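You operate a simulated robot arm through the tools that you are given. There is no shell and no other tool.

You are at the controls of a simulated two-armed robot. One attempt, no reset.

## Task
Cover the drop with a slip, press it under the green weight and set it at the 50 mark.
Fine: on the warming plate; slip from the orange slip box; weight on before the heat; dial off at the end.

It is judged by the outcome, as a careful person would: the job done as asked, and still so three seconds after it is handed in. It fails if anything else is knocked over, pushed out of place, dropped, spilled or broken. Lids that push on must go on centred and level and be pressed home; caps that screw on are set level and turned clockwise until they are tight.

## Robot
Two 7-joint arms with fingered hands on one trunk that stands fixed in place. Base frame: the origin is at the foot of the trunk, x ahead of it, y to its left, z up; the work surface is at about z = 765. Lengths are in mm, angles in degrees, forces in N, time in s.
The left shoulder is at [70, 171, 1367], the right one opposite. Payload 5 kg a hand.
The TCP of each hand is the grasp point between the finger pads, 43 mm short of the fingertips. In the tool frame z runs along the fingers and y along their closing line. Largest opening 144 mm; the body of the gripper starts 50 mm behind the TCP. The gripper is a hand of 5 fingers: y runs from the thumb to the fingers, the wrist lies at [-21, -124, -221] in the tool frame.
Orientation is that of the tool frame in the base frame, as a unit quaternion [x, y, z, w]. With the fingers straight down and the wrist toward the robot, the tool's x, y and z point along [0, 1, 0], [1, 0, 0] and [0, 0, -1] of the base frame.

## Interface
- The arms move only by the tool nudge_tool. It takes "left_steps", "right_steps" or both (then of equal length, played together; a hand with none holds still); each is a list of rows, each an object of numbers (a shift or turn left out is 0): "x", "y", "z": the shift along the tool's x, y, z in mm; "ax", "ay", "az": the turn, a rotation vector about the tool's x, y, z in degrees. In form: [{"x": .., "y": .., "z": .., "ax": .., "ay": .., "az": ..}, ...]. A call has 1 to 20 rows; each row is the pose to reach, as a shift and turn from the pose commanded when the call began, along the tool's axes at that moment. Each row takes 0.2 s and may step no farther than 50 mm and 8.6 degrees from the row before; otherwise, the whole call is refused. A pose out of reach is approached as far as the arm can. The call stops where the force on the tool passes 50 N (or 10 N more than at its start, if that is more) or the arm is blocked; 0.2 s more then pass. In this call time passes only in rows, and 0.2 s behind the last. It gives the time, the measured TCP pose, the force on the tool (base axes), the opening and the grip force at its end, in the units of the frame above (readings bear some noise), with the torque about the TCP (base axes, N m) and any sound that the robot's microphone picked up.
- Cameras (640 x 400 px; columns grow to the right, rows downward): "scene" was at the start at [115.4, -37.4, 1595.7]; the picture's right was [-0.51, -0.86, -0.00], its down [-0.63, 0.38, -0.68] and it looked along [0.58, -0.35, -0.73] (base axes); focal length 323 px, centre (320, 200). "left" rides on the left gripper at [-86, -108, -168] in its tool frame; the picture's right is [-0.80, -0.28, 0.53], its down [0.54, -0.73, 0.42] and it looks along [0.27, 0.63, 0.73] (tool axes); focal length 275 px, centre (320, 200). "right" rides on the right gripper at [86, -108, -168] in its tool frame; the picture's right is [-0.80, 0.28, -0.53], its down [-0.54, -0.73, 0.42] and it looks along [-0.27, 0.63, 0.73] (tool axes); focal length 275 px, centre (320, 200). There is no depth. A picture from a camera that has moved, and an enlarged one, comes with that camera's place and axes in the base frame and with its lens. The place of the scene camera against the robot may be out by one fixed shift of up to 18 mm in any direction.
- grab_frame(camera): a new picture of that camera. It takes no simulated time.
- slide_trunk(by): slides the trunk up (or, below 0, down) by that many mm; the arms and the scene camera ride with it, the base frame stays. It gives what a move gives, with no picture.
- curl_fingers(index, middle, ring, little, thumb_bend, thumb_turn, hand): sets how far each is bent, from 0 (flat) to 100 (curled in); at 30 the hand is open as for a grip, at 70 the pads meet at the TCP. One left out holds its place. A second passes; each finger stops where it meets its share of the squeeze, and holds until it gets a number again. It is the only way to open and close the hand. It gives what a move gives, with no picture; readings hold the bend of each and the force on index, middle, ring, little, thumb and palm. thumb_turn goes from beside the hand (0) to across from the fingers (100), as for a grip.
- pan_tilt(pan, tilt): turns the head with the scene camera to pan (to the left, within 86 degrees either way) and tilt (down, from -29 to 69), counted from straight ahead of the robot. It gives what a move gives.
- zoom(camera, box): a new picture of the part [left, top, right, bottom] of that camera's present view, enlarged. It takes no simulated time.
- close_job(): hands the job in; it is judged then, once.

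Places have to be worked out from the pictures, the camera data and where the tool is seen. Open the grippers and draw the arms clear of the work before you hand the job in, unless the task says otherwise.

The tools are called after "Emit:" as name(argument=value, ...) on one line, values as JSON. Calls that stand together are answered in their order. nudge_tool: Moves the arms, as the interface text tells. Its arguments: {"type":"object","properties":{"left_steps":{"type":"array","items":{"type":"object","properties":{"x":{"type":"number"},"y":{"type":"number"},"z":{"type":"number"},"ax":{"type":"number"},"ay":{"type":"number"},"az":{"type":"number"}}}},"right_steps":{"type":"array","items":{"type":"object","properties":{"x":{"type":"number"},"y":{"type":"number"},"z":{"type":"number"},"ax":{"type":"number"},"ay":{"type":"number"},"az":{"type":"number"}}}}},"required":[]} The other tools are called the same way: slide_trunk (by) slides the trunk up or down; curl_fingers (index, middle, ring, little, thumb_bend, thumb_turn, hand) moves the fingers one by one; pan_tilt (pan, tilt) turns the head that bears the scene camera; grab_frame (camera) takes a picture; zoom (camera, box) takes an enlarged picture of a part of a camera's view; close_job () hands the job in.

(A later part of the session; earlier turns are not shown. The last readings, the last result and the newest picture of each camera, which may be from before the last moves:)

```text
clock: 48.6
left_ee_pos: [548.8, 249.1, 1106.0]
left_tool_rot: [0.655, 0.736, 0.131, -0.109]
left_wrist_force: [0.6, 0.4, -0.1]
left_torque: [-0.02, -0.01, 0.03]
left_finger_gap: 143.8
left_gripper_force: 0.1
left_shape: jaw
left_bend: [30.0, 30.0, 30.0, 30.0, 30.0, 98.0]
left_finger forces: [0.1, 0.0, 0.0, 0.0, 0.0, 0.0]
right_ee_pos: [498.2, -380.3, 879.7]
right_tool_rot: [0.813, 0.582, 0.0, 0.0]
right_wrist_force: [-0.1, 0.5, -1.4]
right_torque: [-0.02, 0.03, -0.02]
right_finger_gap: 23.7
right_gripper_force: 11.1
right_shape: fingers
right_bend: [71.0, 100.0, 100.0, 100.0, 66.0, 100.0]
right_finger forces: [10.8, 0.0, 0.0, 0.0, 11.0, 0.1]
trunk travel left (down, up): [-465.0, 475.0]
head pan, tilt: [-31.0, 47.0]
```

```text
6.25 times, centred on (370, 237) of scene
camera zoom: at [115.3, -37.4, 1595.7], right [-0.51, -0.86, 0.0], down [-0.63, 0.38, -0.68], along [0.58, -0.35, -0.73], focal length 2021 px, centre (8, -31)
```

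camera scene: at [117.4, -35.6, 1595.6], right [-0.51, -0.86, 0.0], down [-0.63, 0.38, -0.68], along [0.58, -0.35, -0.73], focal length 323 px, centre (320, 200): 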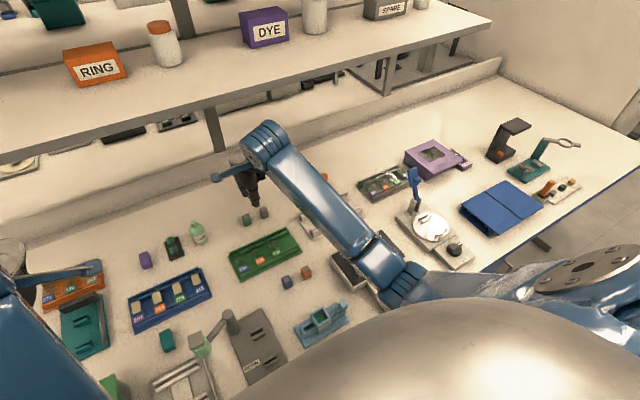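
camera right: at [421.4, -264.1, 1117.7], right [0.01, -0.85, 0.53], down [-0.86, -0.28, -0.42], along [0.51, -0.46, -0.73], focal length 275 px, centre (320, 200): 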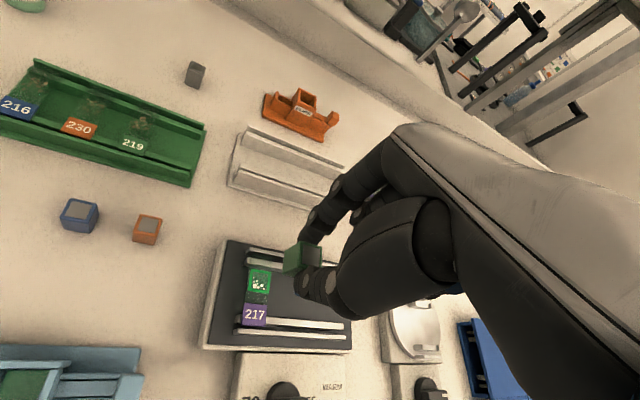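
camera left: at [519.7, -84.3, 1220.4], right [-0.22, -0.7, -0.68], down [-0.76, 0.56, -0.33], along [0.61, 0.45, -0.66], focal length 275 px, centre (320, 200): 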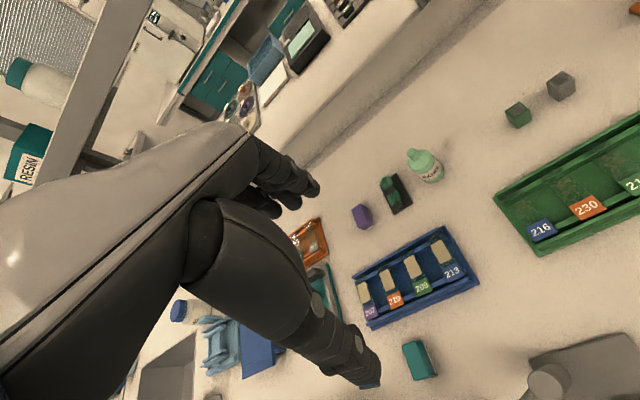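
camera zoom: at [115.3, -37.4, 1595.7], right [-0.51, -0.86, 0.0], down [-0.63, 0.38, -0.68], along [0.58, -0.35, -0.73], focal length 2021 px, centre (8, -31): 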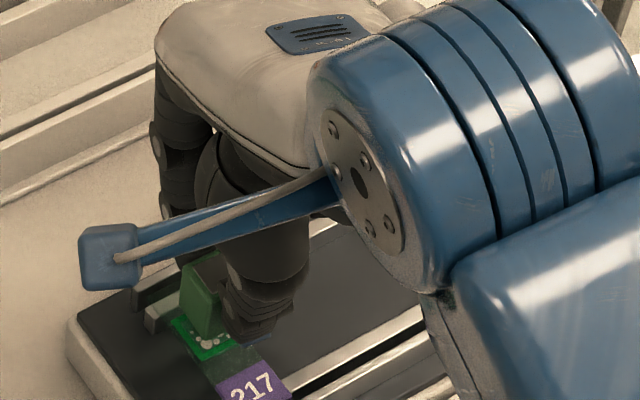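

Alignment over the slip is within about a millimetre. I descend in small moves, watching the vertical force.

Emit:
nudge_tool(right_steps=[{"z": 2}, {"z": 4}, {"z": 6}])

Emit:
nudge_tool(right_steps=[{"z": 1}, {"z": 2}])

Emit:
zoom(camera="right", box=[230, 200, 330, 300])

```text
clock: 49.4
left_ee_pos: [549.0, 248.0, 1106.7]
left_tool_rot: [0.655, 0.737, 0.129, -0.109]
left_wrist_force: [-0.2, -0.2, -0.6]
left_torque: [-0.01, 0.01, 0.02]
left_finger_gap: 143.7
left_gripper_force: 0.0
left_shape: jaw
left_bend: [30.0, 30.0, 30.0, 30.0, 30.0, 98.0]
left_finger forces: [0.0, 0.0, 0.0, 0.0, 0.0, 0.0]
right_ee_pos: [499.1, -380.3, 874.3]
right_tool_rot: [0.814, 0.582, 0.001, 0.0]
right_wrist_force: [0.2, -0.6, -1.2]
right_torque: [0.0, 0.01, 0.0]
right_finger_gap: 23.7
right_gripper_force: 11.1
right_shape: fingers
right_bend: [71.0, 100.0, 100.0, 100.0, 66.0, 100.0]
right_finger forces: [10.9, 0.0, 0.0, 0.0, 11.1, 0.1]
trunk travel left (down, up): [-465.0, 475.0]
head pan, tilt: [-31.0, 47.0]
```

```text
clock: 50.0
left_ee_pos: [549.1, 249.3, 1105.6]
left_tool_rot: [0.655, 0.736, 0.13, -0.109]
left_wrist_force: [0.1, 0.3, 0.3]
left_torque: [0.03, 0.0, -0.03]
left_finger_gap: 143.9
left_gripper_force: 0.1
left_shape: jaw
left_bend: [30.0, 30.0, 30.0, 30.0, 30.0, 98.0]
left_finger forces: [0.1, 0.0, 0.0, 0.1, 0.1, 0.0]
right_ee_pos: [499.3, -380.1, 872.5]
right_tool_rot: [0.814, 0.581, 0.001, -0.001]
right_wrist_force: [-0.4, 0.0, -1.3]
right_torque: [-0.03, 0.02, 0.01]
right_finger_gap: 24.0
right_gripper_force: 11.2
right_shape: fingers
right_bend: [71.0, 100.0, 100.0, 100.0, 66.0, 100.0]
right_finger forces: [11.0, 0.0, 0.0, 0.0, 10.9, 0.0]
trunk travel left (down, up): [-465.0, 475.0]
head pan, tilt: [-31.0, 47.0]
```

```text
4.00 times, centred on (280, 250) of right
camera zoom: at [425.0, -264.2, 1039.2], right [0.01, -0.85, 0.53], down [-0.86, -0.28, -0.42], along [0.51, -0.46, -0.73], focal length 1101 px, centre (480, 0)
```

zoom: 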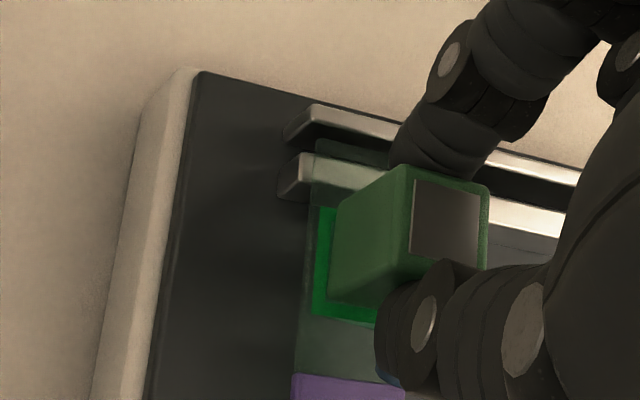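

No contact yet; about 3–4 mm to go. I keep stepping 1 mm at a time.

Emit:
nudge_tool(right_steps=[{"z": 1}, {"z": 2}])

Emit:
nudge_tool(right_steps=[{"z": 0.5}, {"z": 1}])

Emit:
zoom(camera="right", box=[230, 200, 330, 300])

```text
clock: 50.6
left_ee_pos: [549.4, 249.1, 1106.6]
left_tool_rot: [0.655, 0.737, 0.131, -0.109]
left_wrist_force: [0.4, -0.4, -0.2]
left_torque: [0.01, 0.01, -0.04]
left_finger_gap: 143.7
left_gripper_force: 0.0
left_shape: jaw
left_bend: [30.0, 30.0, 30.0, 30.0, 30.0, 98.0]
left_finger forces: [0.0, 0.1, 0.0, 0.1, 0.0, 0.1]
right_ee_pos: [497.8, -380.9, 871.1]
right_tool_rot: [0.814, 0.582, 0.0, 0.001]
right_wrist_force: [0.7, -0.9, 5.5]
right_torque: [0.03, 0.0, -0.02]
right_finger_gap: 23.8
right_gripper_force: 11.5
right_shape: fingers
right_bend: [71.0, 100.0, 100.0, 100.0, 67.0, 100.0]
right_finger forces: [12.2, 0.0, 0.0, 0.0, 11.2, 0.0]
trunk travel left (down, up): [-465.0, 475.0]
head pan, tilt: [-31.0, 47.0]
```

```text
clock: 51.2
left_ee_pos: [547.6, 250.2, 1107.2]
left_tool_rot: [0.655, 0.736, 0.131, -0.108]
left_wrist_force: [0.3, 0.4, 0.2]
left_torque: [0.01, 0.0, 0.01]
left_finger_gap: 143.7
left_gripper_force: 0.1
left_shape: jaw
left_bend: [30.0, 30.0, 30.0, 30.0, 30.0, 98.0]
left_finger forces: [0.1, 0.0, 0.0, 0.0, 0.0, 0.0]
right_ee_pos: [498.4, -380.5, 869.9]
right_tool_rot: [0.813, 0.582, 0.002, 0.001]
right_wrist_force: [1.6, -0.4, 13.7]
right_torque: [0.06, 0.01, -0.06]
right_finger_gap: 23.3
right_gripper_force: 13.2
right_shape: fingers
right_bend: [71.0, 100.0, 100.0, 100.0, 67.0, 100.0]
right_finger forces: [13.5, 0.0, 0.1, 0.1, 12.6, 0.0]
trunk travel left (down, up): [-465.0, 475.0]
head pan, tilt: [-31.0, 47.0]
```

```text
4.00 times, centred on (280, 250) of right
camera zoom: at [424.2, -263.8, 1037.1], right [0.01, -0.84, 0.54], down [-0.86, -0.28, -0.42], along [0.51, -0.46, -0.73], focal length 1101 px, centre (480, 0)
```

zoom: 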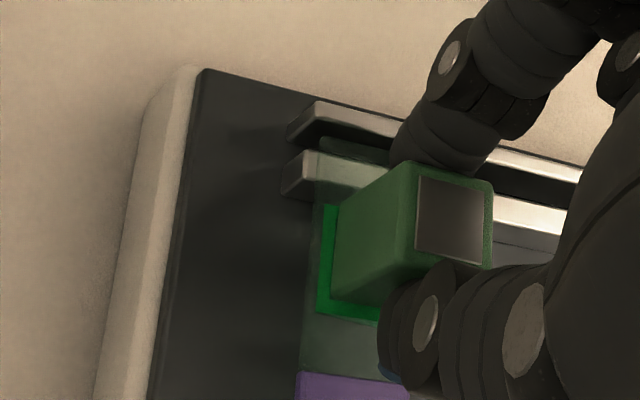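

Contact with the slip: 13.7 N down. I back off 1.5 mm to unload before releasing.

Emit:
nudge_tool(right_steps=[{"z": -0.7}, {"z": -1.3}])

```text
clock: 51.8
left_ee_pos: [547.5, 249.0, 1106.0]
left_tool_rot: [0.655, 0.737, 0.131, -0.108]
left_wrist_force: [-0.6, -0.7, 0.2]
left_torque: [-0.06, -0.01, -0.01]
left_finger_gap: 143.9
left_gripper_force: 0.0
left_shape: jaw
left_bend: [30.0, 30.0, 30.0, 30.0, 30.0, 98.0]
left_finger forces: [0.0, 0.0, 0.0, 0.0, 0.1, 0.0]
right_ee_pos: [498.3, -380.6, 870.7]
right_tool_rot: [0.814, 0.581, -0.001, 0.0]
right_wrist_force: [1.6, -1.0, 9.6]
right_torque: [0.01, -0.05, -0.02]
right_finger_gap: 23.5
right_gripper_force: 12.5
right_shape: fingers
right_bend: [71.0, 100.0, 100.0, 100.0, 67.0, 100.0]
right_finger forces: [13.1, 0.0, 0.0, 0.0, 11.6, 0.0]
trunk travel left (down, up): [-465.0, 475.0]
head pan, tilt: [-31.0, 47.0]
```

Still 9.6 N; I back off a further 1.5 mm.

Emit:
nudge_tool(right_steps=[{"z": -0.7}, {"z": -1.4}])

```text
clock: 52.4
left_ee_pos: [549.3, 248.6, 1107.3]
left_tool_rot: [0.655, 0.736, 0.13, -0.108]
left_wrist_force: [0.0, 0.8, 0.5]
left_torque: [-0.03, 0.01, -0.03]
left_finger_gap: 143.8
left_gripper_force: 0.1
left_shape: jaw
left_bend: [30.0, 30.0, 30.0, 30.0, 30.0, 98.0]
left_finger forces: [0.0, 0.0, 0.0, 0.1, 0.0, 0.0]
right_ee_pos: [497.7, -379.2, 870.4]
right_tool_rot: [0.814, 0.581, -0.001, -0.001]
right_wrist_force: [0.6, -1.2, 3.1]
right_torque: [0.0, 0.0, -0.02]
right_finger_gap: 23.6
right_gripper_force: 12.0
right_shape: fingers
right_bend: [71.0, 100.0, 100.0, 100.0, 67.0, 100.0]
right_finger forces: [11.9, 0.0, 0.0, 0.0, 11.3, 0.1]
trunk travel left (down, up): [-465.0, 475.0]
head pan, tilt: [-31.0, 47.0]
```

Now 3 N; another 0.7 mm brings it close to zero, then I open the fingers gently in steps.

Emit:
nudge_tool(right_steps=[{"z": -0.7}])

Emit:
curl_fingers(hand="right", index=66, thumb_bend=66)

Emit:
curl_fingers(hand="right", index=62, thumb_bend=62)

Emit:
zoom(camera="right", box=[230, 200, 330, 300])

```text
clock: 52.8
left_ee_pos: [549.1, 248.7, 1106.1]
left_tool_rot: [0.655, 0.737, 0.129, -0.109]
left_wrist_force: [-0.2, 0.3, -0.5]
left_torque: [0.0, -0.02, 0.0]
left_finger_gap: 144.0
left_gripper_force: 0.0
left_shape: jaw
left_bend: [30.0, 30.0, 30.0, 30.0, 30.0, 98.0]
left_finger forces: [0.0, 0.0, 0.1, 0.0, 0.0, 0.1]
right_ee_pos: [497.4, -380.4, 871.7]
right_tool_rot: [0.813, 0.582, 0.0, -0.001]
right_wrist_force: [-0.8, -0.7, -1.0]
right_torque: [-0.02, 0.02, 0.01]
right_finger_gap: 23.8
right_gripper_force: 11.6
right_shape: fingers
right_bend: [71.0, 100.0, 100.0, 100.0, 67.0, 100.0]
right_finger forces: [11.0, 0.0, 0.0, 0.0, 11.2, 0.1]
trunk travel left (down, up): [-465.0, 475.0]
head pan, tilt: [-31.0, 47.0]
```

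```text
clock: 53.8
left_ee_pos: [550.3, 248.9, 1105.3]
left_tool_rot: [0.655, 0.736, 0.13, -0.109]
left_wrist_force: [-0.4, -0.5, 0.8]
left_torque: [0.0, -0.05, 0.01]
left_finger_gap: 143.5
left_gripper_force: 0.0
left_shape: jaw
left_bend: [30.0, 30.0, 30.0, 30.0, 30.0, 98.0]
left_finger forces: [0.1, 0.1, 0.1, 0.0, 0.0, 0.0]
right_ee_pos: [498.4, -381.0, 871.8]
right_tool_rot: [0.814, 0.582, 0.0, 0.0]
right_wrist_force: [-0.8, -0.4, 2.0]
right_torque: [0.02, -0.01, 0.03]
right_finger_gap: 26.4
right_gripper_force: 1.8
right_shape: fingers
right_bend: [65.0, 100.0, 100.0, 100.0, 65.0, 100.0]
right_finger forces: [2.0, 0.1, 0.0, 0.0, 2.1, 0.1]
trunk travel left (down, up): [-465.0, 475.0]
head pan, tilt: [-31.0, 47.0]
```

```text
clock: 54.8
left_ee_pos: [549.1, 248.3, 1106.1]
left_tool_rot: [0.655, 0.736, 0.129, -0.108]
left_wrist_force: [-1.2, -0.1, 0.4]
left_torque: [-0.01, 0.0, -0.01]
left_finger_gap: 143.8
left_gripper_force: 0.0
left_shape: jaw
left_bend: [30.0, 30.0, 30.0, 30.0, 30.0, 98.0]
left_finger forces: [0.0, 0.1, 0.1, 0.0, 0.0, 0.0]
right_ee_pos: [499.1, -380.1, 871.8]
right_tool_rot: [0.814, 0.581, 0.0, -0.001]
right_wrist_force: [0.3, 0.8, -1.0]
right_torque: [0.02, 0.01, 0.01]
right_finger_gap: 34.7
right_gripper_force: 0.0
right_shape: fingers
right_bend: [62.0, 100.0, 100.0, 100.0, 62.0, 100.0]
right_finger forces: [0.0, 0.0, 0.0, 0.0, 0.0, 0.0]
trunk travel left (down, up): [-465.0, 475.0]
head pan, tilt: [-31.0, 47.0]
```

```text
4.00 times, centred on (280, 250) of right
camera zoom: at [424.9, -263.7, 1039.2], right [0.01, -0.85, 0.53], down [-0.86, -0.28, -0.42], along [0.51, -0.46, -0.73], focal length 1101 px, centre (480, 0)
```

zoom: 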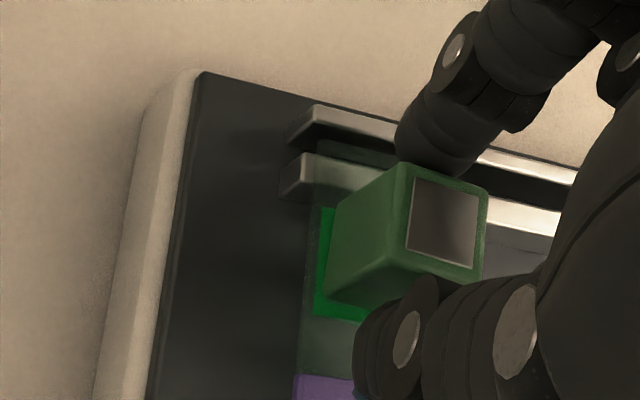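

The weight stands on the slip and the fingers are free. I open a bit more, lift straight up, and look.

Emit:
curl_fingers(hand="right", index=58, thumb_bend=58)

Emit:
nudge_tool(right_steps=[{"z": -10}, {"z": -30}, {"z": -60}, {"z": -90}])

Emit:
zoom(camera="right", box=[210, 220, 330, 340])

Emit:
zoom(camera="scene", box=[330, 215, 430, 295])

```text
clock: 55.8
left_ee_pos: [549.4, 249.6, 1106.7]
left_tool_rot: [0.655, 0.736, 0.13, -0.109]
left_wrist_force: [0.8, 0.7, 0.2]
left_torque: [-0.02, 0.0, 0.0]
left_finger_gap: 143.8
left_gripper_force: 0.2
left_shape: jaw
left_bend: [30.0, 30.0, 30.0, 30.0, 30.0, 98.0]
left_finger forces: [0.0, 0.0, 0.0, 0.1, 0.0, 0.0]
right_ee_pos: [499.6, -381.1, 873.1]
right_tool_rot: [0.814, 0.582, 0.0, 0.0]
right_wrist_force: [0.0, 0.3, 0.0]
right_torque: [0.02, 0.0, 0.01]
right_finger_gap: 52.7
right_gripper_force: 0.0
right_shape: fingers
right_bend: [57.0, 100.0, 100.0, 100.0, 57.0, 100.0]
right_finger forces: [0.1, 0.0, 0.1, 0.1, 0.0, 0.1]
trunk travel left (down, up): [-465.0, 475.0]
head pan, tilt: [-31.0, 47.0]
```

```text
clock: 56.8
left_ee_pos: [550.2, 248.0, 1106.2]
left_tool_rot: [0.655, 0.736, 0.129, -0.108]
left_wrist_force: [0.5, 0.2, -0.1]
left_torque: [-0.02, 0.03, -0.01]
left_finger_gap: 144.0
left_gripper_force: 0.0
left_shape: jaw
left_bend: [30.0, 30.0, 30.0, 30.0, 30.0, 98.0]
left_finger forces: [0.0, 0.0, 0.0, 0.0, 0.1, 0.1]
right_ee_pos: [500.5, -380.0, 962.6]
right_tool_rot: [0.814, 0.581, -0.001, -0.001]
right_wrist_force: [-0.4, -0.7, 0.1]
right_torque: [0.02, -0.01, 0.01]
right_finger_gap: 52.7
right_gripper_force: 0.1
right_shape: fingers
right_bend: [57.0, 100.0, 100.0, 100.0, 57.0, 100.0]
right_finger forces: [0.0, 0.1, 0.0, 0.1, 0.0, 0.1]
trunk travel left (down, up): [-465.0, 475.0]
head pan, tilt: [-31.0, 47.0]
```

```text
3.33 times, centred on (270, 280) of right
camera zoom: at [426.6, -264.4, 1129.2], right [0.01, -0.85, 0.53], down [-0.86, -0.28, -0.42], along [0.51, -0.46, -0.73], focal length 918 px, centre (487, -67)
```

zoom: 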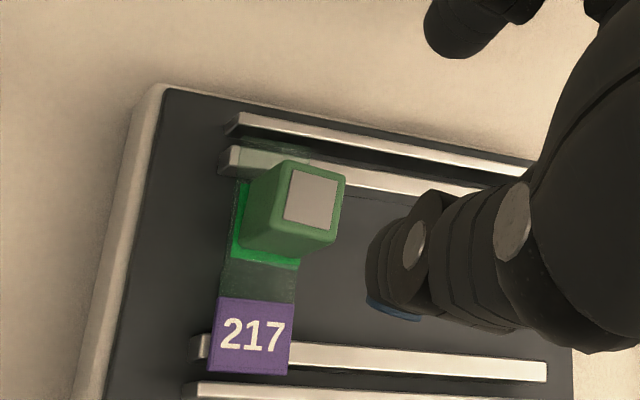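

```text
5.00 times, centred on (380, 255) of scene
camera zoom: at [115.9, -37.0, 1595.6], right [-0.51, -0.86, 0.0], down [-0.63, 0.38, -0.68], along [0.58, -0.35, -0.73], focal length 1617 px, centre (20, -75)
```

zoom: 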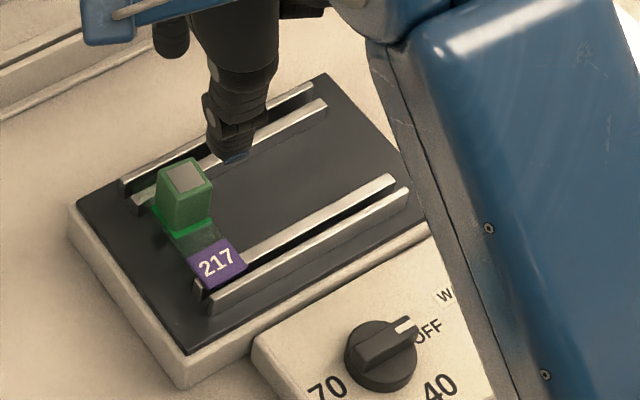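

The weight stands squarely on the slip. Next the dial: the marks go clockwise from OFF (pointing -y) in 60° steps, so 50 is ≈120° clockwise. I move over the dial at height, hand yaw back to 0, for a close look.

Emit:
nudge_tool(right_steps=[{"x": -17, "y": -21, "az": -4}, {"x": -34, "y": -42, "az": -8}, {"x": -51, "y": -62, "az": -12}, {"x": -68, "y": -83, "az": -16}, {"x": -85, "y": -103, "az": -18.8}])

Emit:
grab_frame(camera="right")

Emit:
zoom(camera="right", box=[200, 230, 320, 350])

Emit:
grab_frame(camera="scene")

```text
clock: 58.0
left_ee_pos: [548.0, 249.0, 1106.9]
left_tool_rot: [0.655, 0.737, 0.131, -0.108]
left_wrist_force: [-0.5, -0.7, 0.0]
left_torque: [0.02, -0.05, 0.04]
left_finger_gap: 143.8
left_gripper_force: 0.1
left_shape: jaw
left_bend: [30.0, 30.0, 30.0, 30.0, 30.0, 98.0]
left_finger forces: [0.0, 0.0, 0.1, 0.0, 0.1, 0.0]
right_ee_pos: [388.5, -444.2, 951.4]
right_tool_rot: [0.707, 0.707, 0.0, -0.001]
right_wrist_force: [-0.3, 0.3, -0.2]
right_torque: [0.03, -0.06, -0.01]
right_finger_gap: 53.1
right_gripper_force: 0.0
right_shape: fingers
right_bend: [57.0, 100.0, 100.0, 100.0, 57.0, 100.0]
right_finger forces: [0.1, 0.0, 0.0, 0.0, 0.0, 0.0]
right hand out of reach, approached as far as the arm can: row 2, 3, 4, 5
trunk travel left (down, up): [-465.0, 475.0]
head pan, tilt: [-31.0, 47.0]
```

```text
taken
camera right: at [280.4, -358.8, 1117.5], right [0.28, -0.8, 0.53], down [-0.72, -0.54, -0.42], along [0.63, -0.26, -0.73], focal length 275 px, centre (320, 200)
```

right: 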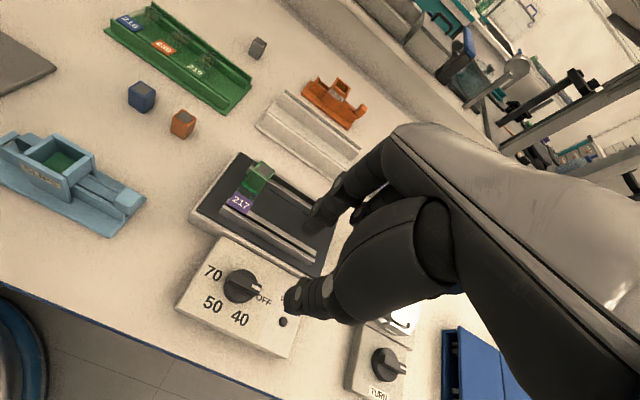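

```text
3.33 times, centred on (260, 290) of right
camera zoom: at [280.4, -358.8, 1117.5], right [0.28, -0.8, 0.53], down [-0.72, -0.54, -0.42], along [0.63, -0.26, -0.73], focal length 918 px, centre (520, -100)
```

zoom: 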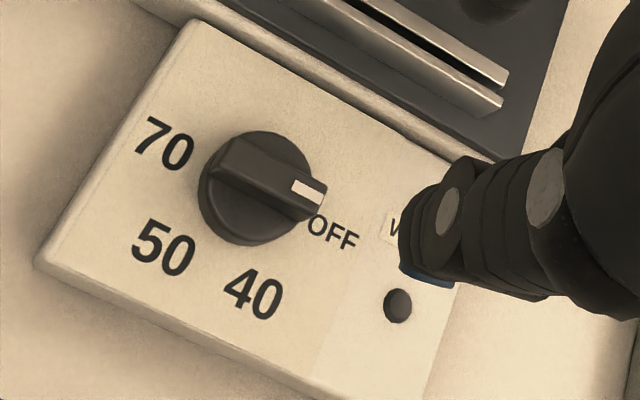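

```text
taken
camera scene: at [114.2, -37.5, 1595.8], right [-0.51, -0.86, 0.0], down [-0.63, 0.38, -0.68], along [0.59, -0.35, -0.73], focal length 323 px, centre (320, 200)
```

scene: 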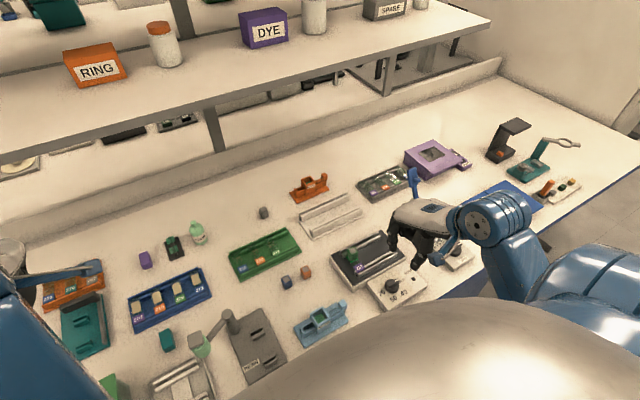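

The dial centre is ≈(378,-420) with marks on a 33 mm circle; OFF points -y. The hand was near its reach limit here when high and folded; I test lower (TCP z≈905), still clear above the knob.

Emit:
nudge_tool(right_steps=[{"z": 20}, {"z": 45}])

Emit:
zoom(camera="right", box=[200, 200, 340, 340])

```text
clock: 58.6
left_ee_pos: [549.6, 248.6, 1106.5]
left_tool_rot: [0.654, 0.737, 0.13, -0.108]
left_wrist_force: [-0.2, -0.3, 0.5]
left_torque: [0.02, 0.0, 0.0]
left_finger_gap: 143.7
left_gripper_force: 0.1
left_shape: jaw
left_bend: [30.0, 30.0, 30.0, 30.0, 30.0, 98.0]
left_finger forces: [0.0, 0.1, 0.0, 0.1, 0.1, 0.1]
right_ee_pos: [388.5, -444.2, 903.3]
right_tool_rot: [0.707, 0.707, 0.001, 0.001]
right_wrist_force: [0.0, -0.5, 0.0]
right_torque: [0.0, 0.02, -0.01]
right_finger_gap: 52.5
right_gripper_force: 0.0
right_shape: fingers
right_bend: [57.0, 100.0, 100.0, 100.0, 57.0, 100.0]
right_finger forces: [0.0, 0.1, 0.0, 0.0, 0.0, 0.0]
trunk travel left (down, up): [-465.0, 475.0]
head pan, tilt: [-31.0, 47.0]
```

```text
2.86 times, centred on (270, 270) of right
camera zoom: at [280.9, -358.5, 1070.0], right [0.28, -0.8, 0.53], down [-0.73, -0.54, -0.42], along [0.63, -0.27, -0.73], focal length 786 px, centre (463, 0)
```

zoom: 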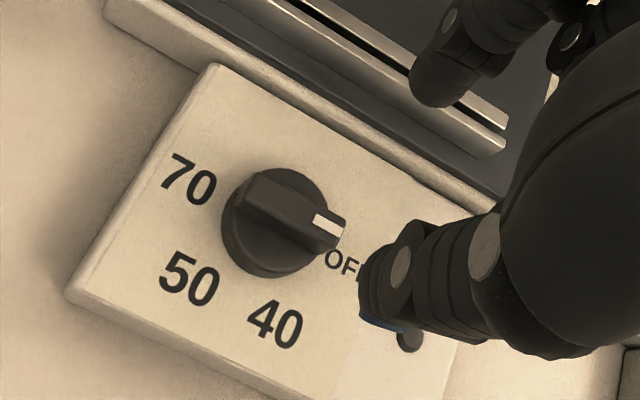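

Position (388.5,-444,903) is now reachable. I shift toward the knob (+15 in y, -9 in x) to test reach at yaw 0.

Emit:
nudge_tool(right_steps=[{"x": 8, "y": -5}, {"x": 15, "y": -9}])

Emit:
nudge_tool(right_steps=[{"az": 8}, {"az": 16}, {"az": 24}, {"az": 32}, {"az": 40}, {"az": 48}, {"az": 56}, {"az": 64}, {"az": 72}, {"az": 80}, {"az": 88}, {"az": 96}, {"az": 104}, {"az": 112}, {"az": 120}])

Emit:
grab_frame(camera="scene")

```text
clock: 59.2
left_ee_pos: [549.7, 249.0, 1107.0]
left_tool_rot: [0.655, 0.736, 0.13, -0.109]
left_wrist_force: [0.3, -0.1, 0.9]
left_torque: [0.02, -0.01, -0.02]
left_finger_gap: 143.9
left_gripper_force: 0.0
left_shape: jaw
left_bend: [30.0, 30.0, 30.0, 30.0, 30.0, 98.0]
left_finger forces: [0.0, 0.0, 0.0, 0.0, 0.0, 0.1]
right_ee_pos: [379.7, -428.9, 903.3]
right_tool_rot: [0.708, 0.706, 0.0, 0.0]
right_wrist_force: [0.5, -0.8, -0.5]
right_torque: [0.0, 0.01, -0.01]
right_finger_gap: 52.7
right_gripper_force: 0.1
right_shape: fingers
right_bend: [57.0, 100.0, 100.0, 100.0, 57.0, 100.0]
right_finger forces: [0.1, 0.0, 0.0, 0.0, 0.0, 0.0]
trunk travel left (down, up): [-465.0, 475.0]
head pan, tilt: [-31.0, 47.0]
```

```text
clock: 61.5
left_ee_pos: [555.8, 264.1, 1098.4]
left_tool_rot: [0.655, 0.737, 0.124, -0.108]
left_wrist_force: [0.1, -0.2, -0.6]
left_torque: [-0.02, 0.0, 0.01]
left_finger_gap: 144.1
left_gripper_force: 0.1
left_shape: jaw
left_bend: [30.0, 30.0, 30.0, 30.0, 30.0, 98.0]
left_finger forces: [0.1, 0.1, 0.0, 0.0, 0.0, 0.1]
right_ee_pos: [385.8, -485.3, 938.5]
right_tool_rot: [0.993, 0.064, -0.015, 0.097]
right_wrist_force: [1.7, -0.7, 1.7]
right_torque: [0.05, 0.21, -0.05]
right_finger_gap: 53.0
right_gripper_force: 0.1
right_shape: fingers
right_bend: [57.0, 100.0, 100.0, 100.0, 57.0, 100.0]
right_finger forces: [0.0, 0.0, 0.1, 0.0, 0.0, 0.0]
right hand out of reach, approached as far as the arm can: row 2, 3, 4, 5, 6, 7, 8
trunk travel left (down, up): [-465.0, 475.0]
head pan, tilt: [-31.0, 47.0]
stopped in row 11 (right hand): the arm was blocked; the commanded pose is now the measured one
```

```text
taken
camera scene: at [124.1, -20.7, 1594.2], right [-0.51, -0.86, 0.01], down [-0.63, 0.37, -0.68], along [0.58, -0.36, -0.73], focal length 323 px, centre (320, 200)
```

scene: 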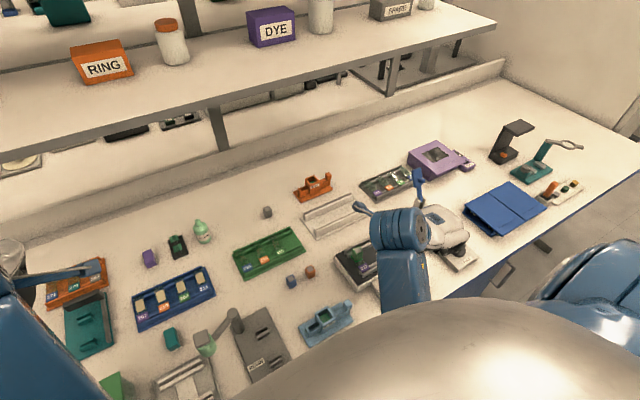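

The arm got blocked (the whole trunk swayed slightly, probably the elbow against the body). I check around before undoing the motion.

Emit:
grab_frame(camera="right")

Emit:
zoom(camera="scene", box=[320, 160, 520, 320])

```text
taken
camera right: at [461.0, -336.6, 1078.1], right [-0.74, -0.27, 0.61], down [-0.64, 0.56, -0.53], along [-0.2, -0.79, -0.59], focal length 275 px, centre (320, 200)
```

right: 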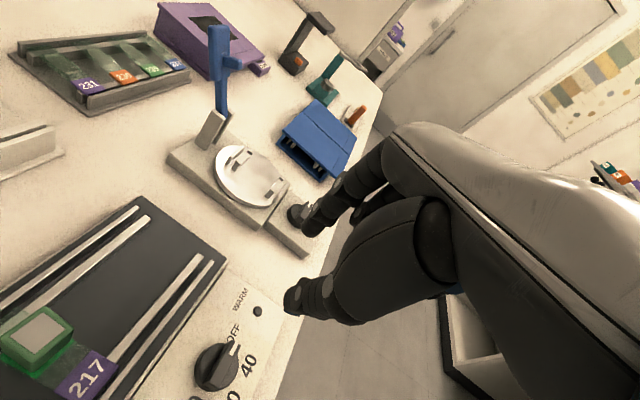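

```text
2.50 times, centred on (420, 240) of scene
camera zoom: at [124.1, -20.7, 1594.2], right [-0.51, -0.86, 0.01], down [-0.63, 0.37, -0.68], along [0.58, -0.36, -0.73], focal length 808 px, centre (70, 100)
```

zoom: 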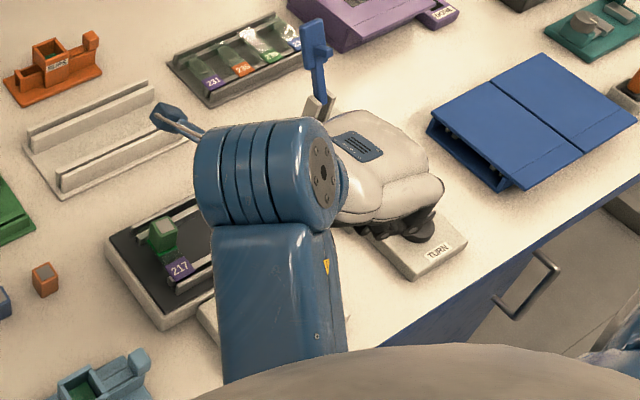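

Nothing on the bench was touched. I move back out to a comfortable, level pose (≈(440,-450,960), yaw -40°).

Emit:
nudge_tool(right_steps=[{"x": 9, "y": -4, "z": -10, "ax": 1.6, "ay": 1.1, "az": -7.1}, {"x": 19, "y": -8, "z": -16, "ax": 3.2, "ay": 2.1, "az": -14.2}, {"x": 28, "y": -11, "z": -20, "ax": 4.8, "ay": 3.2, "az": -21.3}, {"x": 38, "y": -15, "z": -24, "ax": 6.4, "ay": 4.3, "az": -28.4}, {"x": 47, "y": -19, "z": -27, "ax": 8, "ay": 5.3, "az": -35.5}, {"x": 57, "y": -23, "z": -29, "ax": 9.6, "ay": 6.4, "az": -42.6}])

Emit:
grab_frame(camera="scene")

Emit:
grab_frame(camera="right")

```text
clock: 63.0
left_ee_pos: [549.8, 251.7, 1104.0]
left_tool_rot: [0.656, 0.736, 0.128, -0.11]
left_wrist_force: [0.6, 0.2, 0.2]
left_torque: [0.01, 0.01, -0.02]
left_finger_gap: 143.8
left_gripper_force: 0.0
left_shape: jaw
left_bend: [30.0, 30.0, 30.0, 30.0, 30.0, 98.0]
left_finger forces: [0.0, 0.0, 0.0, 0.0, 0.1, 0.0]
right_ee_pos: [435.5, -460.9, 959.2]
right_tool_rot: [0.905, 0.424, 0.003, -0.004]
right_wrist_force: [0.0, -0.1, 0.0]
right_torque: [0.0, -0.03, -0.01]
right_finger_gap: 52.9
right_gripper_force: 0.0
right_shape: fingers
right_bend: [57.0, 100.0, 100.0, 100.0, 57.0, 100.0]
right_finger forces: [0.0, 0.0, 0.0, 0.0, 0.1, 0.0]
right hand out of reach, approached as far as the arm can: row 3, 4, 5
trunk travel left (down, up): [-465.0, 475.0]
head pan, tilt: [-31.0, 47.0]
```

```text
taken
camera scene: at [115.8, -37.6, 1595.7], right [-0.51, -0.86, 0.0], down [-0.63, 0.38, -0.68], along [0.58, -0.35, -0.73], focal length 323 px, centre (320, 200)
```

scene: 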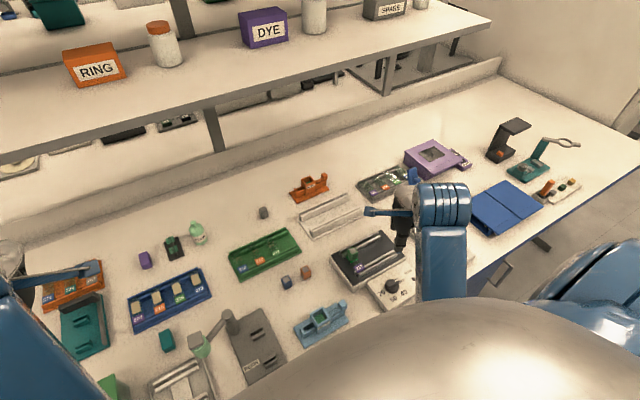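

```text
taken
camera right: at [408.0, -327.0, 1127.5], right [-0.29, -0.8, 0.53], down [-0.9, 0.05, -0.42], along [0.31, -0.6, -0.74], focal length 275 px, centre (320, 200)
```

right: 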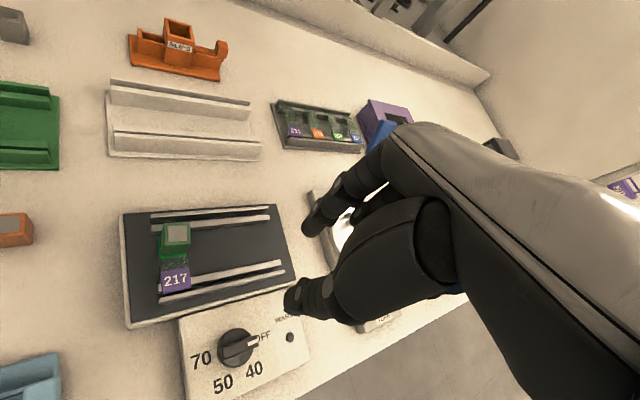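

All is intact and the arm is level again. This spot is too folded for the right arm; raising the trunk should straighten it. I raise the trunk 250 mm (hands ride up, well clear of everything).

Emit:
slide_trunk(by=250)

Emit:
grab_frame(camera="scene")

```text
clock: 65.5
left_ee_pos: [550.2, 251.0, 1353.5]
left_tool_rot: [0.655, 0.737, 0.128, -0.11]
left_wrist_force: [0.0, 0.2, -0.2]
left_torque: [-0.01, 0.0, 0.0]
left_finger_gap: 144.1
left_gripper_force: 0.0
left_shape: jaw
left_bend: [30.0, 30.0, 30.0, 30.0, 30.0, 98.0]
left_finger forces: [0.0, 0.1, 0.0, 0.0, 0.0, 0.1]
right_ee_pos: [435.1, -461.0, 1208.7]
right_tool_rot: [0.906, 0.424, 0.002, -0.004]
right_wrist_force: [-0.8, 0.1, 0.2]
right_torque: [-0.02, -0.01, 0.0]
right_finger_gap: 53.1
right_gripper_force: 0.1
right_shape: fingers
right_bend: [57.0, 100.0, 100.0, 100.0, 57.0, 100.0]
right_finger forces: [0.1, 0.1, 0.1, 0.0, 0.1, 0.1]
trunk travel left (down, up): [-715.0, 225.0]
head pan, tilt: [-31.0, 47.0]
```

```text
taken
camera scene: at [115.5, -37.2, 1845.6], right [-0.51, -0.86, 0.0], down [-0.63, 0.38, -0.68], along [0.58, -0.35, -0.73], focal length 323 px, centre (320, 200)
```

scene: 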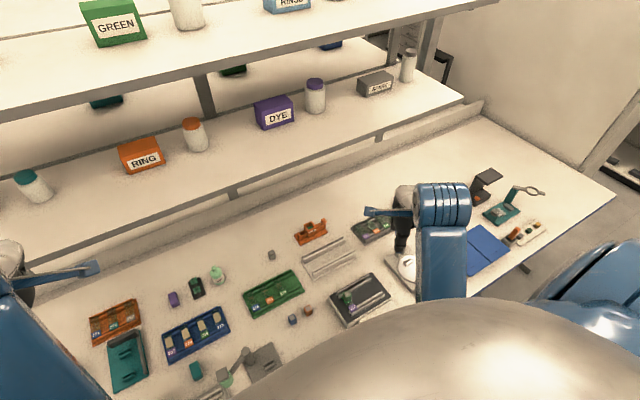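

I lower the right hand back down over the dial area (TCP ≈(400,-440,930)) with the trunk raised.

Emit:
nudge_tool(right_steps=[{"x": -1, "y": -6, "z": 40}, {"x": -2, "y": -12, "z": 80}, {"x": -3, "y": -18, "z": 120}, {"x": -4, "y": -24, "z": 160}, {"x": -5, "y": -30, "z": 200}, {"x": -6, "y": -36, "z": 240}, {"x": -6.4, "y": -40, "z": 278}])

Emit:
grab_frame(camera="right")

```text
clock: 67.3
left_ee_pos: [557.4, 246.7, 1355.1]
left_tool_rot: [0.655, 0.736, 0.127, -0.113]
left_wrist_force: [-1.4, 1.1, 1.1]
left_torque: [-0.06, -0.15, -0.01]
left_finger_gap: 143.7
left_gripper_force: 0.0
left_shape: jaw
left_bend: [30.0, 30.0, 30.0, 30.0, 30.0, 98.0]
left_finger forces: [0.1, 0.0, 0.0, 0.0, 0.1, 0.0]
right_ee_pos: [472.3, -486.7, 981.9]
right_tool_rot: [0.899, 0.435, 0.026, 0.049]
right_wrist_force: [-0.3, 0.5, 1.6]
right_torque: [0.01, 0.05, 0.01]
right_finger_gap: 52.8
right_gripper_force: 0.1
right_shape: fingers
right_bend: [57.0, 100.0, 100.0, 100.0, 57.0, 100.0]
right_finger forces: [0.0, 0.0, 0.1, 0.0, 0.0, 0.0]
trunk travel left (down, up): [-715.0, 225.0]
head pan, tilt: [-31.0, 47.0]
stopped in row 7 (right hand): the arm was blocked; the commanded pose is now the measured one
```

```text
taken
camera right: at [427.1, -340.3, 1134.6], right [-0.32, -0.76, 0.56], down [-0.86, -0.01, -0.5], along [0.39, -0.65, -0.66], focal length 275 px, centre (320, 200)
```

right: 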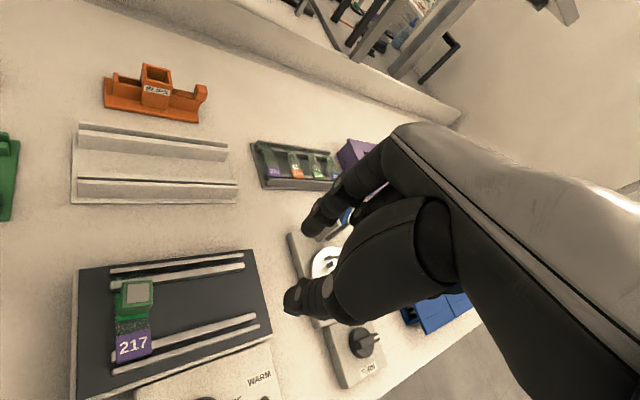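

Blocked again; with the trunk up the arm meets the body sooner. I back the hand up and level it, planning to return the trunk to its original height.

Emit:
nudge_tool(right_steps=[{"z": -40, "ax": 2, "az": 0.5}, {"z": -80, "ax": 4, "az": 1}, {"z": -120, "ax": 6.3, "az": 1.6}, {"z": -160, "ax": 6.3, "az": 1.6}, {"z": -200, "ax": 6.3, "az": 1.6}, {"z": -235, "ax": 6.3, "az": 1.6}])

Emit:
grab_frame(camera="scene")

```text
clock: 68.7
left_ee_pos: [550.4, 251.6, 1351.9]
left_tool_rot: [0.655, 0.737, 0.127, -0.11]
left_wrist_force: [0.3, -0.2, -1.1]
left_torque: [-0.03, 0.05, 0.03]
left_finger_gap: 144.1
left_gripper_force: 0.1
left_shape: jaw
left_bend: [30.0, 30.0, 30.0, 30.0, 30.0, 98.0]
left_finger forces: [0.0, 0.0, 0.0, 0.0, 0.0, 0.0]
right_ee_pos: [438.7, -463.6, 1211.0]
right_tool_rot: [0.907, 0.422, 0.0, -0.003]
right_wrist_force: [-0.4, -0.3, -0.2]
right_torque: [0.0, 0.0, -0.02]
right_finger_gap: 53.1
right_gripper_force: 0.0
right_shape: fingers
right_bend: [57.0, 100.0, 100.0, 100.0, 57.0, 100.0]
right_finger forces: [0.1, 0.0, 0.1, 0.0, 0.0, 0.0]
trunk travel left (down, up): [-715.0, 225.0]
head pan, tilt: [-31.0, 47.0]
```

```text
taken
camera scene: at [116.7, -37.3, 1845.5], right [-0.51, -0.86, 0.0], down [-0.63, 0.38, -0.68], along [0.58, -0.35, -0.73], focal length 323 px, centre (320, 200)
```

scene: 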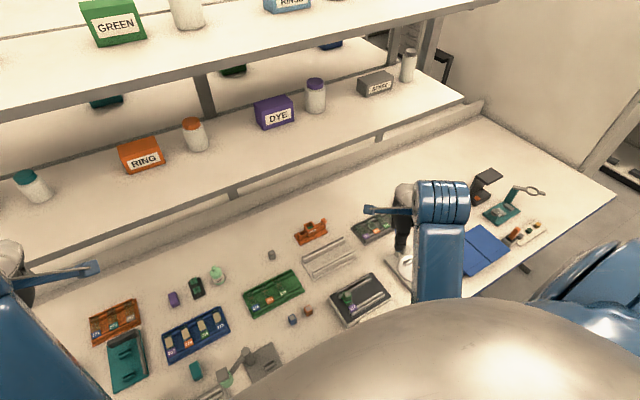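

I look down at the robot's own right arm to understand what blocks it.

Emit:
pan_tilt(pan=-65, tilt=60)

Emit:
grab_frame(camera="scene")

```text
clock: 69.7
left_ee_pos: [550.2, 252.1, 1355.0]
left_tool_rot: [0.655, 0.736, 0.128, -0.109]
left_wrist_force: [0.4, 0.4, 0.8]
left_torque: [-0.07, 0.01, -0.03]
left_finger_gap: 143.7
left_gripper_force: 0.1
left_shape: jaw
left_bend: [30.0, 30.0, 30.0, 30.0, 30.0, 98.0]
left_finger forces: [0.0, 0.0, 0.0, 0.0, 0.1, 0.0]
right_ee_pos: [438.1, -463.6, 1211.3]
right_tool_rot: [0.907, 0.422, 0.0, -0.001]
right_wrist_force: [0.4, 0.4, -0.3]
right_torque: [0.0, 0.02, -0.01]
right_finger_gap: 53.1
right_gripper_force: 0.1
right_shape: fingers
right_bend: [57.0, 100.0, 100.0, 100.0, 57.0, 100.0]
right_finger forces: [0.0, 0.0, 0.0, 0.0, 0.1, 0.0]
trunk travel left (down, up): [-715.0, 225.0]
head pan, tilt: [-65.0, 60.0]
```

```text
taken
camera scene: at [74.8, -56.3, 1829.1], right [-0.91, -0.42, 0.0], down [-0.37, 0.78, -0.5], along [0.21, -0.45, -0.87], focal length 323 px, centre (320, 200)
```

scene: 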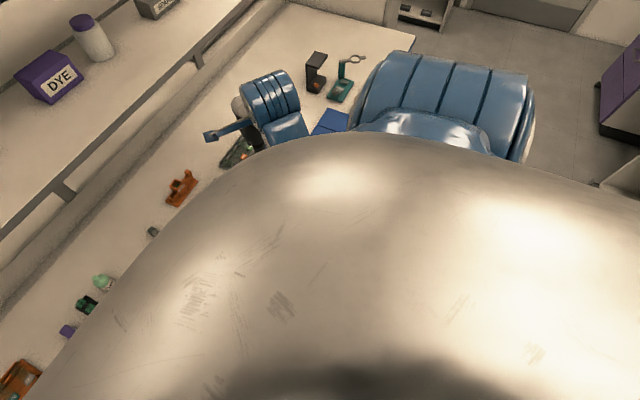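

Not conclusive, but the original trunk height worked for positions up to (380,-429) at yaw 0. I lower the trunk back by 250 mm (hand will be at z≈961) and restore the head view; I'll turn the dial by pushing the pointer with a single fingertip instead.

Emit:
slide_trunk(by=-250)

Emit:
pan_tilt(pan=-40, tilt=50)

Emit:
grab_frame(camera="scene")

Emit:
zoom(camera="right", box=[180, 260, 320, 400])

```text
clock: 72.3
left_ee_pos: [549.8, 253.1, 1103.3]
left_tool_rot: [0.655, 0.736, 0.128, -0.11]
left_wrist_force: [0.3, 0.1, 0.0]
left_torque: [0.03, 0.0, 0.02]
left_finger_gap: 144.0
left_gripper_force: 0.1
left_shape: jaw
left_bend: [30.0, 30.0, 30.0, 30.0, 30.0, 98.0]
left_finger forces: [0.0, 0.0, 0.1, 0.0, 0.1, 0.1]
right_ee_pos: [437.3, -462.9, 960.8]
right_tool_rot: [0.906, 0.422, 0.001, -0.001]
right_wrist_force: [-0.2, 0.5, -0.2]
right_torque: [-0.01, 0.01, 0.03]
right_finger_gap: 53.0
right_gripper_force: 0.0
right_shape: fingers
right_bend: [57.0, 100.0, 100.0, 100.0, 57.0, 100.0]
right_finger forces: [0.0, 0.0, 0.0, 0.0, 0.0, 0.0]
trunk travel left (down, up): [-465.0, 475.0]
head pan, tilt: [-65.0, 60.0]
```

```text
clock: 73.2
left_ee_pos: [548.9, 251.5, 1103.3]
left_tool_rot: [0.656, 0.736, 0.128, -0.109]
left_wrist_force: [0.2, 0.5, 0.3]
left_torque: [0.0, 0.0, 0.04]
left_finger_gap: 143.8
left_gripper_force: 0.1
left_shape: jaw
left_bend: [30.0, 30.0, 30.0, 30.0, 30.0, 98.0]
left_finger forces: [0.0, 0.0, 0.0, 0.1, 0.1, 0.0]
right_ee_pos: [438.6, -462.5, 961.4]
right_tool_rot: [0.906, 0.423, 0.0, -0.002]
right_wrist_force: [-0.6, 0.9, -0.5]
right_torque: [-0.01, 0.04, 0.03]
right_finger_gap: 53.0
right_gripper_force: 0.1
right_shape: fingers
right_bend: [57.0, 100.0, 100.0, 100.0, 57.0, 100.0]
right_finger forces: [0.0, 0.1, 0.0, 0.1, 0.0, 0.0]
trunk travel left (down, up): [-465.0, 475.0]
head pan, tilt: [-40.0, 50.0]
```

```text
taken
camera scene: at [106.0, -45.7, 1591.6], right [-0.64, -0.77, 0.0], down [-0.59, 0.49, -0.64], along [0.49, -0.41, -0.77], focal length 323 px, centre (320, 200)
```

scene: 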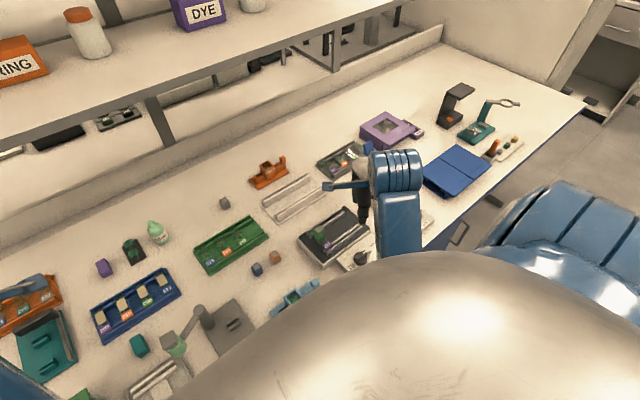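

```text
2.86 times, centred on (250, 330) of right
camera zoom: at [411.3, -328.2, 1128.6], right [-0.29, -0.79, 0.53], down [-0.91, 0.05, -0.42], along [0.31, -0.6, -0.73], focal length 786 px, centre (520, -171)
```

zoom: 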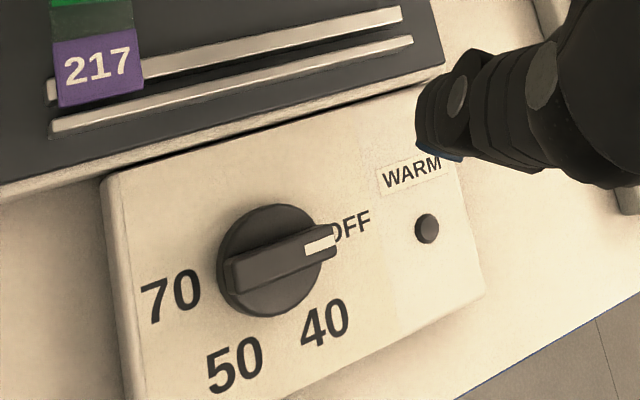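

The dial centre refines to ≈(382,-421.5), surface z≈793. I set a single-finger poker (index bent to about the TCP, thumb swung away) and move over the dial with yaw 0.

Emit:
curl_fingers(hand="right", index=71, thumb_bend=35)

Emit:
nudge_tool(right_steps=[{"x": -1, "y": -3, "z": 3, "az": -8}, {"x": -3, "y": -8, "z": 10, "az": -16}, {"x": -6, "y": -15, "z": 20, "az": -24}, {"x": -9, "y": -23, "z": 32, "az": -32}, {"x": -12, "y": -31, "z": 45, "az": -40}, {"x": -14.7, "y": -37, "z": 56, "az": -40}])

Emit:
grab_frame(camera="right")

Emit:
zoom(camera="right", box=[200, 200, 360, 360])

Emit:
zoom(camera="scene", box=[320, 200, 420, 280])

```text
clock: 74.2
left_ee_pos: [549.5, 252.5, 1104.3]
left_tool_rot: [0.654, 0.737, 0.128, -0.109]
left_wrist_force: [-1.3, 0.4, -0.4]
left_torque: [0.01, -0.02, 0.03]
left_finger_gap: 144.1
left_gripper_force: 0.0
left_shape: jaw
left_bend: [30.0, 30.0, 30.0, 30.0, 30.0, 98.0]
left_finger forces: [0.1, 0.1, 0.0, 0.0, 0.0, 0.0]
right_ee_pos: [438.1, -463.6, 961.6]
right_tool_rot: [0.906, 0.423, 0.0, -0.002]
right_wrist_force: [0.4, 1.0, 0.2]
right_torque: [0.02, -0.02, 0.03]
right_finger_gap: 65.7
right_gripper_force: 0.1
right_shape: fingers
right_bend: [71.0, 100.0, 100.0, 100.0, 35.0, 98.0]
right_finger forces: [0.0, 0.1, 0.0, 0.0, 0.0, 0.0]
trunk travel left (down, up): [-465.0, 475.0]
head pan, tilt: [-40.0, 50.0]
```

```text
clock: 75.6
left_ee_pos: [548.7, 253.4, 1104.8]
left_tool_rot: [0.654, 0.737, 0.128, -0.109]
left_wrist_force: [-1.1, 0.3, 0.7]
left_torque: [-0.02, -0.01, 0.01]
left_finger_gap: 143.8
left_gripper_force: 0.0
left_shape: jaw
left_bend: [30.0, 30.0, 30.0, 30.0, 30.0, 98.0]
left_finger forces: [0.1, 0.0, 0.0, 0.0, 0.1, 0.0]
right_ee_pos: [400.5, -449.6, 904.3]
right_tool_rot: [0.706, 0.708, 0.001, -0.002]
right_wrist_force: [-0.7, -0.3, 0.0]
right_torque: [-0.02, 0.01, 0.0]
right_finger_gap: 66.0
right_gripper_force: 0.1
right_shape: fingers
right_bend: [71.0, 100.0, 100.0, 100.0, 35.0, 98.0]
right_finger forces: [0.0, 0.0, 0.0, 0.0, 0.0, 0.1]
trunk travel left (down, up): [-465.0, 475.0]
head pan, tilt: [-40.0, 50.0]
```

```text
taken
camera right: at [292.6, -364.6, 1072.7], right [0.29, -0.8, 0.53], down [-0.73, -0.54, -0.42], along [0.63, -0.26, -0.73], focal length 275 px, centre (320, 200)
```

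right: 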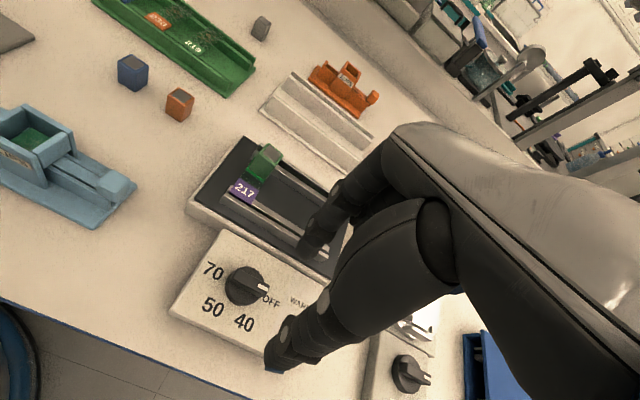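

```text
2.50 times, centred on (280, 280) of right
camera zoom: at [292.6, -364.6, 1072.7], right [0.29, -0.8, 0.53], down [-0.73, -0.54, -0.42], along [0.63, -0.26, -0.73], focal length 688 px, centre (420, 0)
```

zoom: 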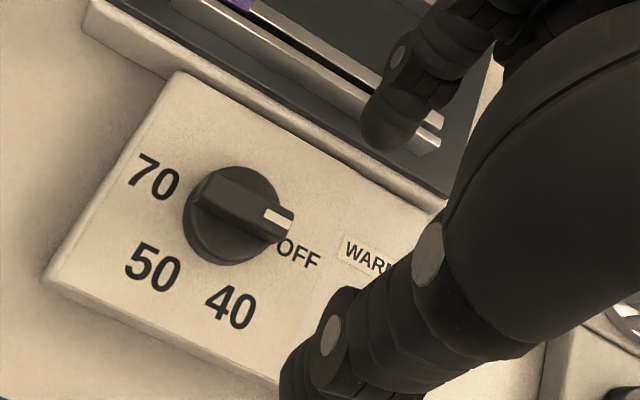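

```text
5.00 times, centred on (370, 240) of scene
camera zoom: at [105.6, -45.3, 1591.7], right [-0.64, -0.77, 0.0], down [-0.59, 0.49, -0.64], along [0.49, -0.41, -0.77], focal length 1617 px, centre (70, 0)
```

zoom: 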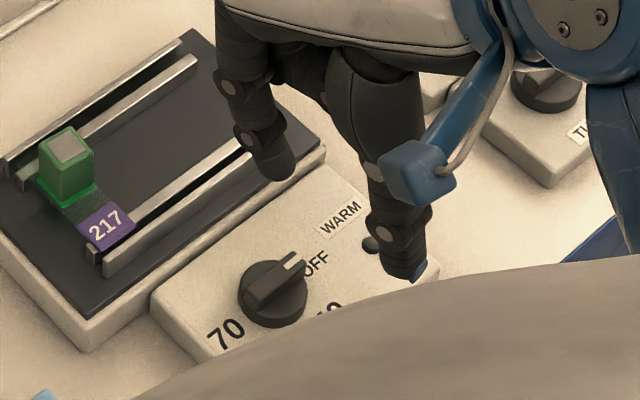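

I zoom closely on the knob to gauge bar and base heights.

Emit:
zoom(camera="scene", box=[348, 245, 378, 269])

Emit:
zoom(camera="right", box=[220, 255, 290, 320])

```text
16.00 times, centred on (363, 257) of scene
camera zoom: at [105.6, -45.3, 1591.7], right [-0.64, -0.77, 0.0], down [-0.59, 0.49, -0.64], along [0.49, -0.41, -0.77], focal length 5174 px, centre (-368, -712)
```

zoom: 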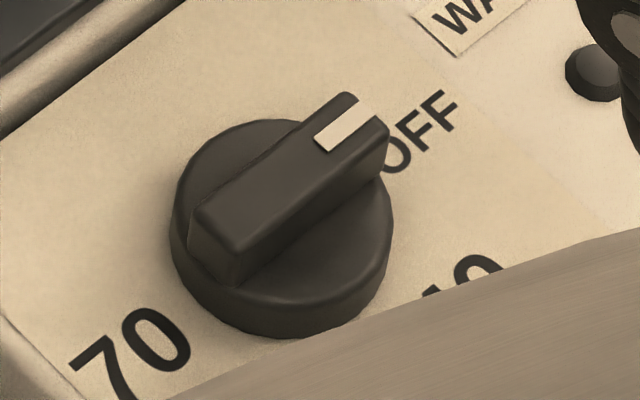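

```text
6.15 times, centred on (255, 288) of right
camera zoom: at [292.6, -364.6, 1072.7], right [0.29, -0.8, 0.53], down [-0.73, -0.54, -0.42], along [0.63, -0.26, -0.73], focal length 1694 px, centre (720, -338)
```

zoom: 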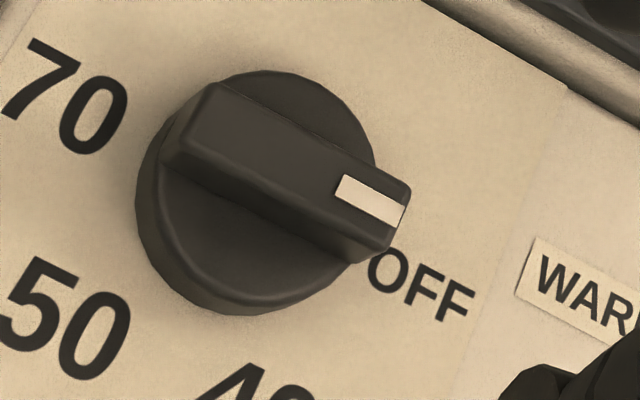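

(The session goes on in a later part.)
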